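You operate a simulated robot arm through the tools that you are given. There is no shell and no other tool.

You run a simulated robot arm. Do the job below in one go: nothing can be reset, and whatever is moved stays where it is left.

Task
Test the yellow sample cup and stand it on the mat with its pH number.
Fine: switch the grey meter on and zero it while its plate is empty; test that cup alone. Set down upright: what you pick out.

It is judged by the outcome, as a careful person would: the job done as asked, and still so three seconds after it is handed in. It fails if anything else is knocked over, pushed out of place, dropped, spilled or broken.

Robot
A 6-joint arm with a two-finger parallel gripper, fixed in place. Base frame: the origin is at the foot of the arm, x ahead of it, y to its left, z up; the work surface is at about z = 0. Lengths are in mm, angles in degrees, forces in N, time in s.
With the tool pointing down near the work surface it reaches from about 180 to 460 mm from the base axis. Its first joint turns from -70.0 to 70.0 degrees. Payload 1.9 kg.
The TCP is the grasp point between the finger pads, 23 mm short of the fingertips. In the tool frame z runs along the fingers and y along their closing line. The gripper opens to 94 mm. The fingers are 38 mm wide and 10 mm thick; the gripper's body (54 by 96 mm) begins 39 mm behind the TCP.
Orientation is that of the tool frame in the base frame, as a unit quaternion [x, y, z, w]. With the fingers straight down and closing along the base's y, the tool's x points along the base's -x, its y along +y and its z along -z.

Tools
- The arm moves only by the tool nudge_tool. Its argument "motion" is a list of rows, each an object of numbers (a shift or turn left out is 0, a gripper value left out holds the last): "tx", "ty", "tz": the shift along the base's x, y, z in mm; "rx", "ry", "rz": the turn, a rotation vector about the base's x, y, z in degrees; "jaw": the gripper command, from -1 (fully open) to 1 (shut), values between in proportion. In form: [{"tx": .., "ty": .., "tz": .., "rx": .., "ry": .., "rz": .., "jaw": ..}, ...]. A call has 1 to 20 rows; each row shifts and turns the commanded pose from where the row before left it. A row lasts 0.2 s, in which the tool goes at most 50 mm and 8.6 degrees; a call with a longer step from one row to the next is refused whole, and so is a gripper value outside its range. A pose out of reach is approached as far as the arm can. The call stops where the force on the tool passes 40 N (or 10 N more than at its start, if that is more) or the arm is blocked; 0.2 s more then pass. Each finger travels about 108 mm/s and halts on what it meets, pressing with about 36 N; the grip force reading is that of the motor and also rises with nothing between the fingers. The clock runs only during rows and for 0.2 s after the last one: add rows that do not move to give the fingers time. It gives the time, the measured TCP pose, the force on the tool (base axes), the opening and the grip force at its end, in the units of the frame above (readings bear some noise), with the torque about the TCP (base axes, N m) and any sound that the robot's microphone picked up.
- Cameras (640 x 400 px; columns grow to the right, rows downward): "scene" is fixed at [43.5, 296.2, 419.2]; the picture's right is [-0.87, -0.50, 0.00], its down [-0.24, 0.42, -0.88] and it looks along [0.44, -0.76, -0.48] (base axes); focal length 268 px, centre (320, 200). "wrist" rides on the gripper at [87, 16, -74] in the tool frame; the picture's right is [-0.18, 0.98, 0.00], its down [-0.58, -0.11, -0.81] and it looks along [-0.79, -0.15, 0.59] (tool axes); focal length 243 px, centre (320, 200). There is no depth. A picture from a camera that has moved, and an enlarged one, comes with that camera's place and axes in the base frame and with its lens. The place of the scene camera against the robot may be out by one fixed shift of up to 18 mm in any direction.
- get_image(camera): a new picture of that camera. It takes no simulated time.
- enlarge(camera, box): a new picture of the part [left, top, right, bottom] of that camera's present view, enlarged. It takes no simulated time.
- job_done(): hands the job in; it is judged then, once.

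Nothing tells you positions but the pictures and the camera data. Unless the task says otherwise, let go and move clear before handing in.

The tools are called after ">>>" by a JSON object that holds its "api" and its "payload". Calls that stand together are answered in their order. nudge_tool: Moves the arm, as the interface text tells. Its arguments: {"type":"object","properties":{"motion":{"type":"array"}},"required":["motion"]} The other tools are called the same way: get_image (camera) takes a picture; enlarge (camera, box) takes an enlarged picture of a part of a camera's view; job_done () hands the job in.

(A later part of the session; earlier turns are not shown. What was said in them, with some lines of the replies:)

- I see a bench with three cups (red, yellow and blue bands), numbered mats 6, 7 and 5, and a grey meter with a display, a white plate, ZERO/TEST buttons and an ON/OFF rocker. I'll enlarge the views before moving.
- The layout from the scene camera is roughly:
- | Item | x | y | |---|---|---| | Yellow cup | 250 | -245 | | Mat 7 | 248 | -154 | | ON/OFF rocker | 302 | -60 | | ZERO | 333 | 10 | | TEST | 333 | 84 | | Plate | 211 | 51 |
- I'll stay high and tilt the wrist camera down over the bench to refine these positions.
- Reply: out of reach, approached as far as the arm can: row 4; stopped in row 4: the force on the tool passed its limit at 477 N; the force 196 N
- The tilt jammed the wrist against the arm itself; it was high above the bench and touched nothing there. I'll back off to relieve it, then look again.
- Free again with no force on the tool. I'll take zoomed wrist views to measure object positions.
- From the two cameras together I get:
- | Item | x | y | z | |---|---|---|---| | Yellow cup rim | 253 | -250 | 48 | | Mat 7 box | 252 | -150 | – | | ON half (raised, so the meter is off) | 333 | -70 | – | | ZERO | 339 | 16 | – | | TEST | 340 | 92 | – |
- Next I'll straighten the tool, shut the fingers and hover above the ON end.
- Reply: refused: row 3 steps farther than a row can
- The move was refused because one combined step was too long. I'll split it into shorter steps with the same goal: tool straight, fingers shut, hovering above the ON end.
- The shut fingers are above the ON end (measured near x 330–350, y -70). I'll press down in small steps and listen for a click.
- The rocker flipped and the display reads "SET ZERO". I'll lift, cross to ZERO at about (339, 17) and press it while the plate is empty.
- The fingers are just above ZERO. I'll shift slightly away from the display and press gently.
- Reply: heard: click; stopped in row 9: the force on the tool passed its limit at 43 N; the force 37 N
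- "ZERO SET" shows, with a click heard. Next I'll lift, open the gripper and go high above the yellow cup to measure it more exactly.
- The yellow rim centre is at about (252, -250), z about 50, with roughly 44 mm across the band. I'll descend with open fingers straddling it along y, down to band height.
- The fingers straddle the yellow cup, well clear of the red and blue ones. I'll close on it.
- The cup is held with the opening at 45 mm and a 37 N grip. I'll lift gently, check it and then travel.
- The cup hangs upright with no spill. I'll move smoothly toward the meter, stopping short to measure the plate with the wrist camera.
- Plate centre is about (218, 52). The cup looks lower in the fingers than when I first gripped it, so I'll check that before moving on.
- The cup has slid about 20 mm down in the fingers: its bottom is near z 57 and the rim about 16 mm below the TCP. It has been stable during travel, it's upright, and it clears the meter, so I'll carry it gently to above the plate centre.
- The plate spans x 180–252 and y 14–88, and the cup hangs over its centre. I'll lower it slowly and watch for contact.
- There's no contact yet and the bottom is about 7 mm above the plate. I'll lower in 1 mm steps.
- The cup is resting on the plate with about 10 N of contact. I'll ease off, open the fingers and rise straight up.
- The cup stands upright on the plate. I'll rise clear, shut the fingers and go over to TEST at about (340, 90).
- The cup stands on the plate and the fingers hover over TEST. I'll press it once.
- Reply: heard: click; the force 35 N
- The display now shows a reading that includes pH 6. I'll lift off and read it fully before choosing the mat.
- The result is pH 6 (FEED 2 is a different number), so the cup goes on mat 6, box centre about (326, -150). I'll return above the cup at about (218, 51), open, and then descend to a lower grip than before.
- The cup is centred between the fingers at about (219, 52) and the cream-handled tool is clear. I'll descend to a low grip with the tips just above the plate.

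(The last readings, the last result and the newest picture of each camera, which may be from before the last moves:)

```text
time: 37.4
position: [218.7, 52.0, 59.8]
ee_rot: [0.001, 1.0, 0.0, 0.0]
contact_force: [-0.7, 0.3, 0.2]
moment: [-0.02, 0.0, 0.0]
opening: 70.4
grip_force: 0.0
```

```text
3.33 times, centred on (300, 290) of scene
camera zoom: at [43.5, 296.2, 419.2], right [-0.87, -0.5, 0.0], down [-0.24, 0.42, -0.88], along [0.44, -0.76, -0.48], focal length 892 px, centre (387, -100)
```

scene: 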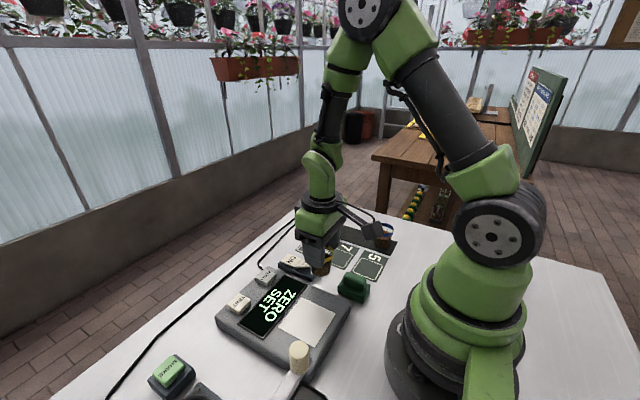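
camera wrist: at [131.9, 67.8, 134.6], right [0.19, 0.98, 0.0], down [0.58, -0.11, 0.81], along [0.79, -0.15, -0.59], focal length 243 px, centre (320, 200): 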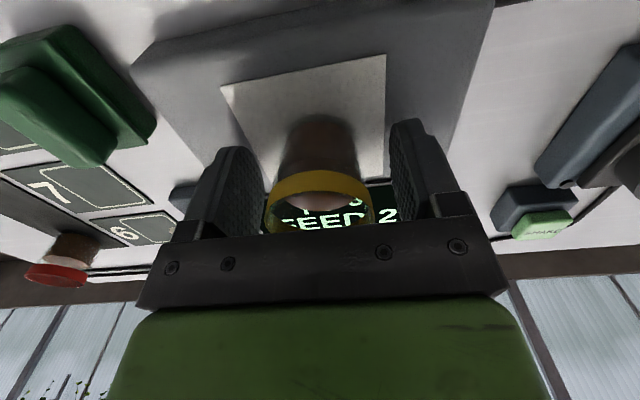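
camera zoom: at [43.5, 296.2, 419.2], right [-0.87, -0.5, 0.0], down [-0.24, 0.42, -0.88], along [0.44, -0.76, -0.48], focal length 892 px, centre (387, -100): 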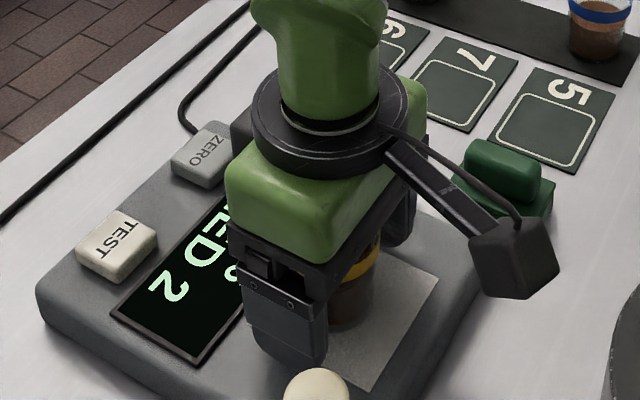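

Well placed and clear all round. I'll close on the cup and then test-lift just a few millimetres.

>>> {"api": "nudge_tool", "payload": {"motion": [{"jaw": -0.2}, {"jaw": 0.1}, {"jaw": 0.4}, {"jaw": 0.7}, {"jaw": 1}, {}, {}, {}]}}

>>> {"api": "get_image", "payload": {"camera": "wrist"}}

>>> {"api": "nudge_tool", "payload": {"motion": [{"tz": 2}, {"tz": 3}, {"tz": 5}, {"tz": 5}, {"tz": 3}, {"tz": 2}, {}, {}]}}

>>> {"api": "get_image", "payload": {"camera": "wrist"}}

>>> {"api": "enlarge", "payload": {"camera": "scene", "box": [220, 230, 380, 350]}}

```text
time: 39.2
position: [218.2, 51.0, 59.4]
ee_rot: [0.001, 1.0, 0.001, 0.0]
contact_force: [0.1, 0.2, -0.2]
moment: [-0.03, 0.0, 0.03]
opening: 44.8
grip_force: 35.8
```

```text
taken
camera wrist: at [131.9, 67.8, 134.6], right [0.19, 0.98, 0.0], down [0.58, -0.11, 0.81], along [0.79, -0.15, -0.59], focal length 243 px, centre (320, 200)
```

wrist: 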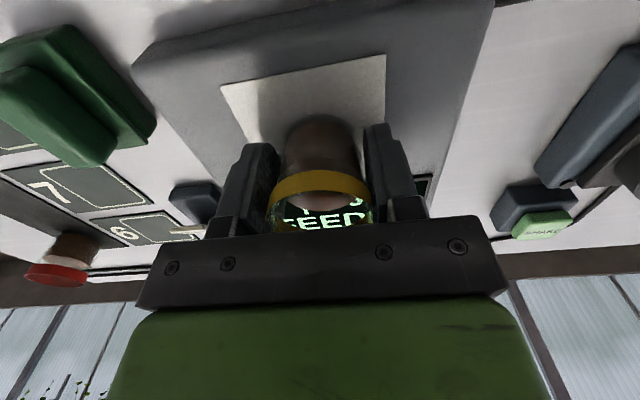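

```text
time: 41.0
position: [219.1, 52.3, 78.9]
ee_rot: [0.001, 1.0, 0.001, 0.0]
contact_force: [-0.4, 0.7, 0.2]
moment: [0.01, 0.02, 0.02]
opening: 44.6
grip_force: 36.1
```

```text
taken
camera wrist: at [133.2, 67.4, 155.1], right [0.19, 0.98, 0.0], down [0.58, -0.11, 0.81], along [0.79, -0.15, -0.59], focal length 243 px, centre (320, 200)
```

wrist: 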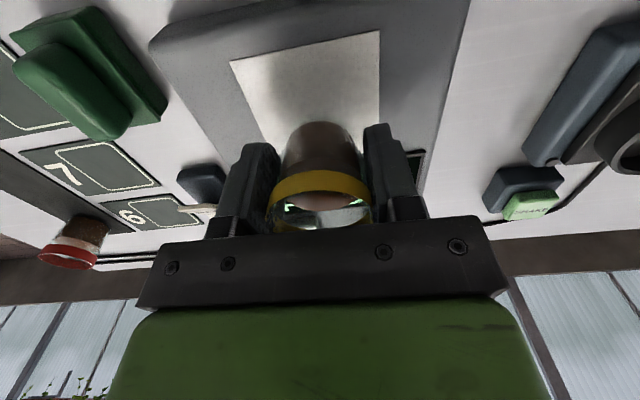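

```text
3.33 times, centred on (300, 290) of scene
camera zoom: at [43.5, 296.2, 419.2], right [-0.87, -0.5, 0.0], down [-0.24, 0.42, -0.88], along [0.44, -0.76, -0.48], focal length 892 px, centre (387, -100)
```

zoom: 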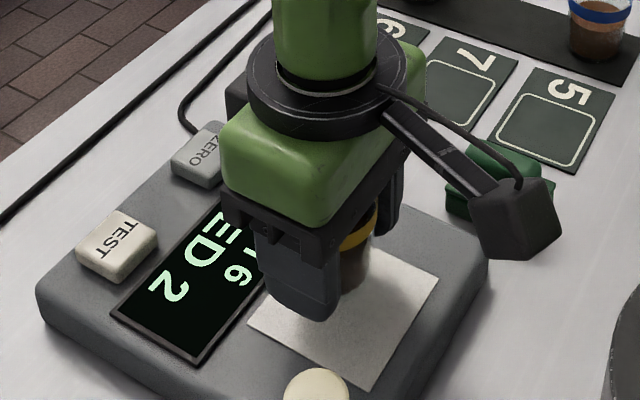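

No slip this time: the cup rises with the fingers. I'll lift further, check again, then carry it smoothly toward mat 6.

>>> {"api": "nudge_tool", "payload": {"motion": [{"tz": 3}, {"tz": 6}, {"tz": 8}, {"tz": 8}, {"tz": 6}, {"tz": 3}, {}, {"ty": -4, "tx": 2}, {"ty": -8, "tx": 4}, {"ty": -14, "tx": 7}, {"ty": -18, "tx": 9}, {"ty": -18, "tx": 10}, {"ty": -14, "tx": 8}, {"ty": -8, "tx": 4}, {"ty": -4, "tx": 2}, {}, {}]}}

>>> {"api": "get_image", "payload": {"camera": "wrist"}}

>>> {"api": "get_image", "payload": {"camera": "scene"}}

```text
time: 44.6
position: [265.0, -36.9, 114.7]
ee_rot: [0.001, 1.0, 0.002, 0.0]
contact_force: [-0.1, -0.5, -0.9]
moment: [-0.01, 0.02, -0.02]
opening: 44.4
grip_force: 36.5
```

```text
taken
camera wrist: at [178.6, -21.0, 189.9], right [0.19, 0.98, 0.0], down [0.58, -0.11, 0.81], along [0.79, -0.15, -0.59], focal length 243 px, centre (320, 200)
```

wrist: 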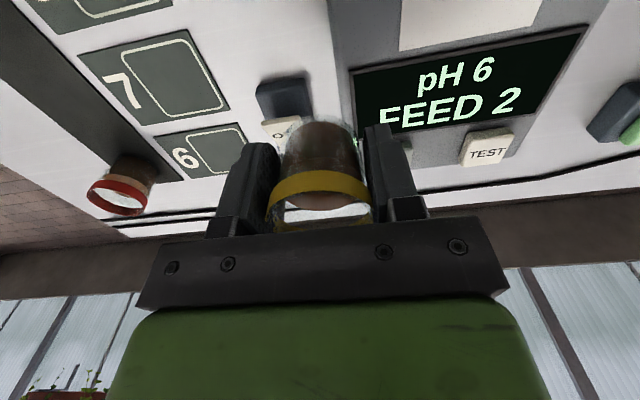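

```text
taken
```

scene: 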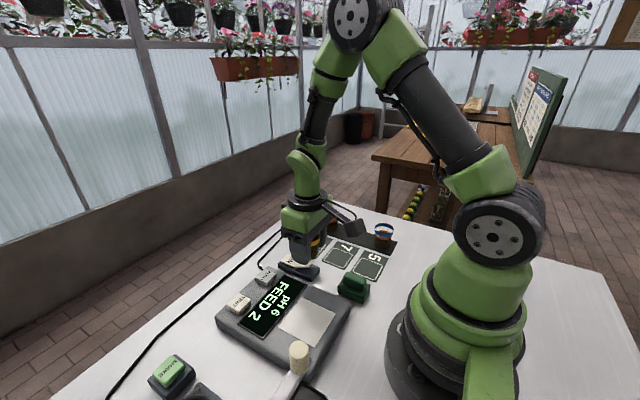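

The cup is held firmly and the display confirms pH 6. I'll continue to above mat 6's box at about (328, -150).

>>> {"api": "nudge_tool", "payload": {"motion": [{"ty": -4, "tx": 2}, {"ty": -8, "tx": 5}, {"ty": -14, "tx": 8}, {"ty": -18, "tx": 10}, {"ty": -20, "tx": 12}, {"ty": -20, "tx": 11}, {"ty": -15, "tx": 8}, {"ty": -9, "tx": 5}, {"ty": -5, "tx": 2}, {}, {"tz": -5}, {"tz": -10}, {"tz": -12}, {"tz": -8}, {"tz": -4}, {}, {}]}}

>>> {"api": "get_image", "payload": {"camera": "wrist"}}

>>> {"api": "enlarge", "payload": {"camera": "scene", "box": [250, 180, 410, 300]}}

```text
time: 48.2
position: [327.1, -150.1, 74.1]
ee_rot: [0.001, 1.0, 0.0, 0.0]
contact_force: [-0.1, 0.0, -0.2]
moment: [0.01, 0.03, -0.02]
opening: 44.5
grip_force: 36.3
```

```text
taken
camera wrist: at [240.9, -134.3, 150.1], right [0.19, 0.98, 0.0], down [0.58, -0.11, 0.81], along [0.79, -0.15, -0.59], focal length 243 px, centre (320, 200)
```

wrist: 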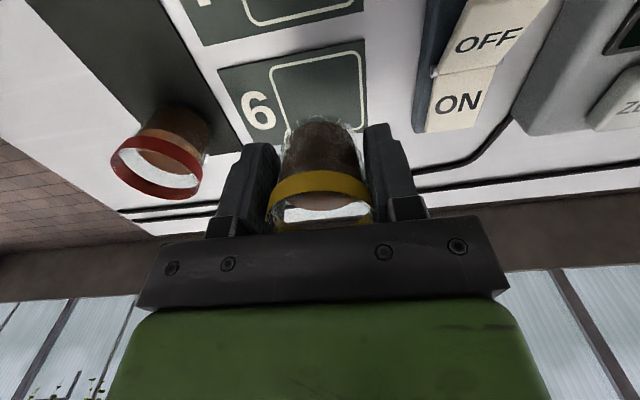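

```text
3.33 times, centred on (330, 240) of scene
camera zoom: at [43.5, 296.2, 419.2], right [-0.87, -0.5, 0.0], down [-0.24, 0.42, -0.88], along [0.44, -0.76, -0.48], focal length 892 px, centre (287, 67)
```

zoom: 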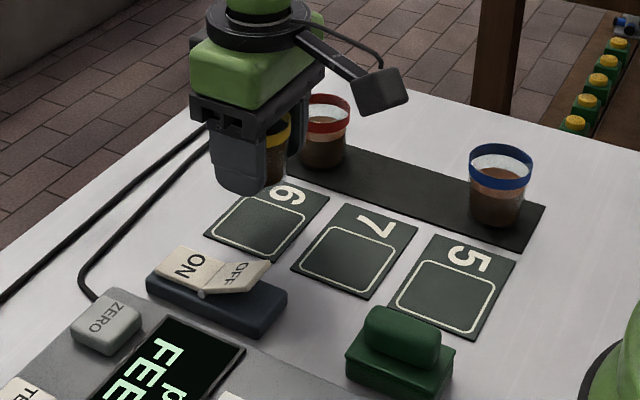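

The cup hangs over mat 6; its box centre works out at about (329.5, -149.5). I'll trim slightly and lower to just above it.

>>> {"api": "nudge_tool", "payload": {"motion": [{"tx": 2, "ty": 0.5, "tz": -4}, {"tz": -8}, {"tz": -10}, {"tz": -8}, {"tz": -5}, {"tz": -2}, {}, {}]}}

>>> {"api": "get_image", "payload": {"camera": "wrist"}}

>>> {"api": "enlarge", "payload": {"camera": "scene", "box": [270, 190, 390, 280]}}

```text
time: 50.0
position: [329.0, -148.3, 36.1]
ee_rot: [0.001, 1.0, 0.001, 0.0]
contact_force: [0.4, 0.0, 0.3]
moment: [0.01, 0.01, 0.03]
opening: 44.5
grip_force: 35.8
```

```text
taken
camera wrist: at [242.9, -132.9, 112.7], right [0.19, 0.98, 0.0], down [0.58, -0.11, 0.81], along [0.79, -0.15, -0.59], focal length 243 px, centre (320, 200)
```

wrist: 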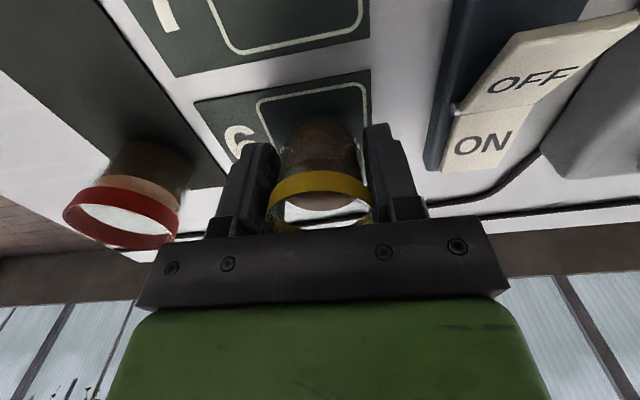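

```text
4.44 times, centred on (330, 235) of scene
camera zoom: at [43.5, 296.2, 419.2], right [-0.87, -0.5, 0.0], down [-0.24, 0.42, -0.88], along [0.44, -0.76, -0.48], focal length 1190 px, centre (276, 44)
```

zoom: 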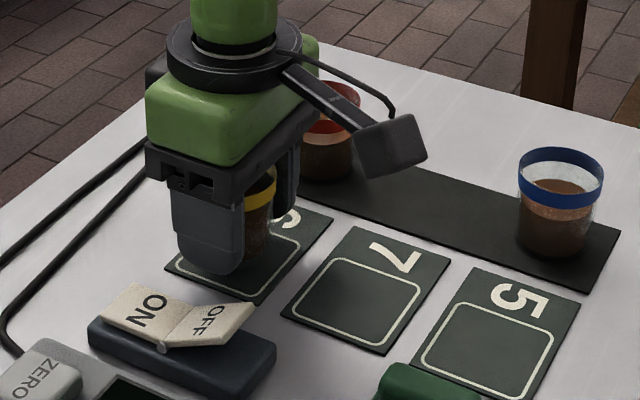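

The cup is a few millimetres above mat 6, inside the box. I'll lower in 1 mm steps to contact.

>>> {"api": "nudge_tool", "payload": {"motion": [{"tz": -1}, {"tz": -1}, {"tz": -1}, {"tz": -1}, {}]}}

```text
time: 51.2
position: [331.3, -148.5, 35.3]
ee_rot: [0.001, 1.0, 0.001, 0.0]
contact_force: [-1.5, 0.1, -0.7]
moment: [0.01, 0.01, -0.01]
opening: 44.4
grip_force: 36.0
```

No contact yet. I'll keep lowering.

>>> {"api": "nudge_tool", "payload": {"motion": [{"tz": -1}, {"tz": -1}, {}, {}]}}

```text
time: 52.2
position: [330.6, -149.5, 32.6]
ee_rot: [0.001, 1.0, 0.0, 0.0]
contact_force: [0.7, -0.2, -0.2]
moment: [0.02, -0.01, 0.0]
opening: 44.5
grip_force: 36.0
```

>>> {"api": "nudge_tool", "payload": {"motion": [{"tz": -1}, {"tz": -1}, {}, {}]}}

>>> {"api": "enlarge", "payload": {"camera": "scene", "box": [290, 210, 350, 255]}}

```text
time: 53.2
position: [329.9, -148.2, 29.9]
ee_rot: [0.001, 1.0, 0.001, 0.0]
contact_force: [-0.2, 0.1, 3.7]
moment: [0.0, 0.04, 0.0]
opening: 44.6
grip_force: 35.6
```

```text
8.89 times, centred on (320, 232) of scene
camera zoom: at [43.5, 296.2, 419.2], right [-0.87, -0.5, 0.0], down [-0.24, 0.42, -0.88], along [0.44, -0.76, -0.48], focal length 2380 px, centre (320, -89)
```

zoom: 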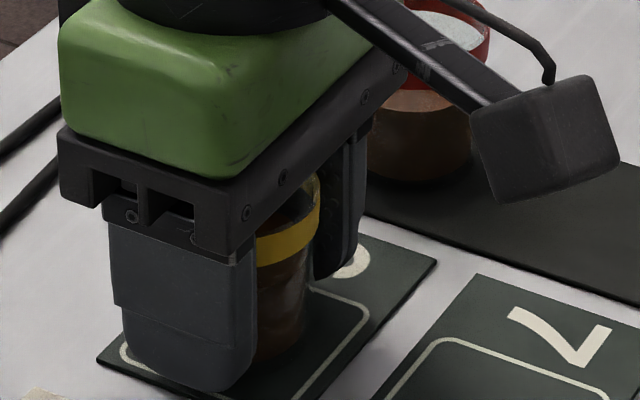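

The cup has touched mat 6 with about 4 N. I'll open the fingers gently and check before rising.

>>> {"api": "nudge_tool", "payload": {"motion": [{}, {"jaw": 0}, {"jaw": -0.3}, {"jaw": -0.5}, {}, {}]}}

>>> {"api": "get_image", "payload": {"camera": "wrist"}}

>>> {"api": "enlarge", "payload": {"camera": "scene", "box": [270, 190, 390, 280]}}

```text
time: 54.6
position: [330.6, -149.6, 30.4]
ee_rot: [0.002, 1.0, 0.001, 0.0]
contact_force: [-0.5, -1.0, -0.3]
moment: [0.0, 0.01, -0.02]
opening: 70.8
grip_force: 0.0
```

```text
taken
camera wrist: at [243.6, -133.1, 105.3], right [0.19, 0.98, 0.0], down [0.58, -0.11, 0.81], along [0.79, -0.15, -0.59], focal length 243 px, centre (320, 200)
```

wrist: 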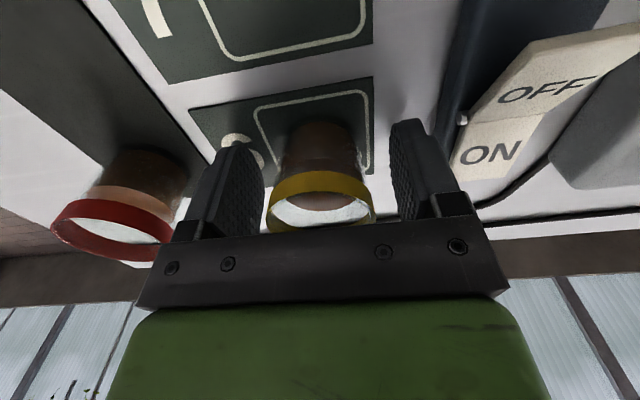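

```text
4.44 times, centred on (330, 235) of scene
camera zoom: at [43.5, 296.2, 419.2], right [-0.87, -0.5, 0.0], down [-0.24, 0.42, -0.88], along [0.44, -0.76, -0.48], focal length 1190 px, centre (276, 44)
```

zoom: 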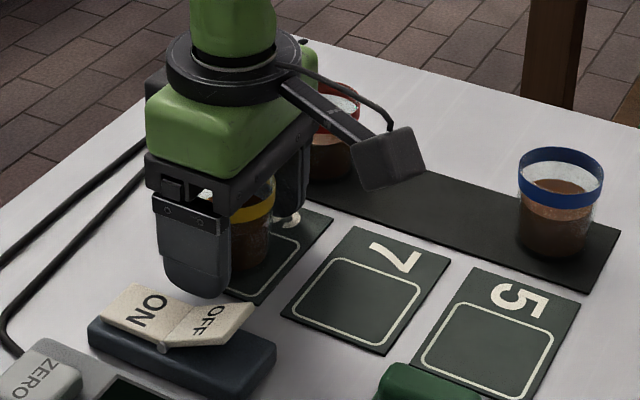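

The cup stands upright and the fingers are free of it. I'll rise straight up, move back clear and check.

>>> {"api": "nudge_tool", "payload": {"motion": [{"tz": 8}, {"tz": 20}, {"tz": 30}, {"tz": 40}, {"tz": 40}, {"tz": 30}, {"tx": -30, "ty": 30, "tz": 10}, {"tx": -30, "ty": 30}, {}, {}]}}

>>> {"api": "enlarge", "payload": {"camera": "scene", "box": [270, 190, 410, 290]}}

>>> {"api": "get_image", "payload": {"camera": "scene"}}

>>> {"api": "get_image", "payload": {"camera": "wrist"}}

```text
time: 56.8
position: [271.0, -90.1, 208.9]
ee_rot: [0.001, 1.0, 0.001, 0.0]
contact_force: [0.2, -0.3, 0.0]
moment: [0.03, -0.01, -0.02]
opening: 70.6
grip_force: 0.1
```

```text
4.00 times, centred on (340, 240) of scene
camera zoom: at [43.5, 296.2, 419.2], right [-0.87, -0.5, 0.0], down [-0.24, 0.42, -0.88], along [0.44, -0.76, -0.48], focal length 1071 px, centre (240, 40)
```

zoom: 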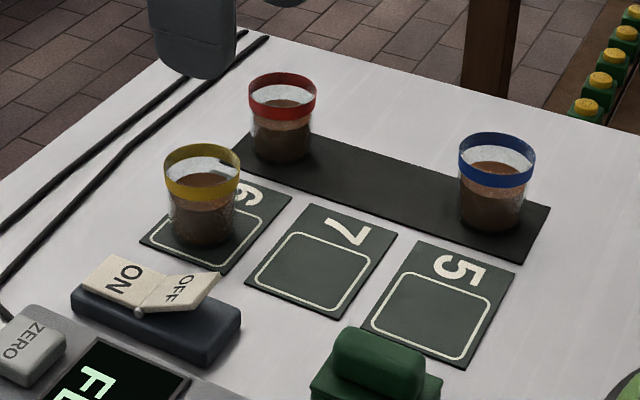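

```text
taken
```

scene: 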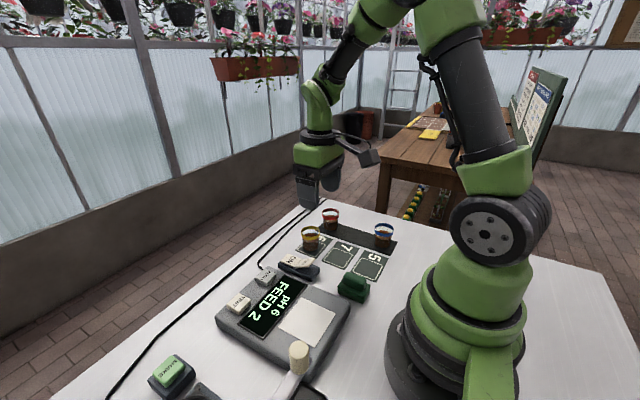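

```text
taken
camera wrist: at [184.6, -74.1, 283.9], right [0.19, 0.98, 0.0], down [0.58, -0.11, 0.81], along [0.79, -0.15, -0.59], focal length 243 px, centre (320, 200)
```

wrist: 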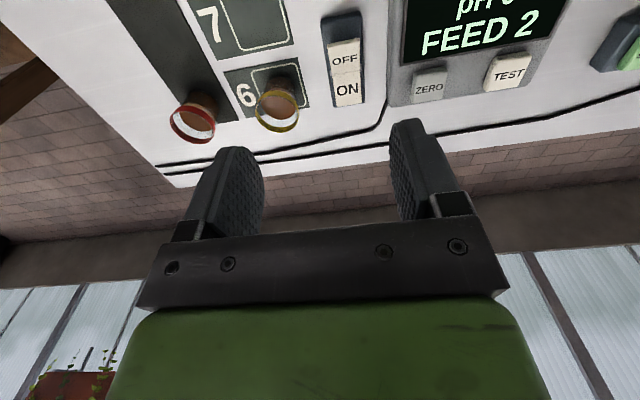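

The yellow cup stands upright inside the box on mat 6, matching its pH 6 reading. Nothing else has moved, and the arm is clear with nothing in its grip, so I'm handing the job in.

>>> {"api": "job_done", "payload": {}}

```text
The job is handed in.
```

The yellow cup tested at pH 6 and now stands upright inside the box on mat 6. I've handed the job in; the tool only confirmed receipt, not a verdict.

- **Meter:** I switched it on and zeroed it while the plate was empty. The yellow cup was the only one tested. The display read "pH 6" and "FEED 2", and I took the pH line as the mat number. The meter is still on.
- **Cup slip:** on the first lift the cup slid roughly 20 mm down in the fingers, then held. I saw no spill, and I took a lower grip for the move to the mat, which didn't slip.
- **Early stop:** near the start I tilted the wrist too far and the arm tripped its force limit, probably against itself (477 N). It was well above the bench and touched nothing there.
- **Everything else:** in the last pictures the red and blue cups, the mats and the rest of the bench look undisturbed. The arm is clear and empty.
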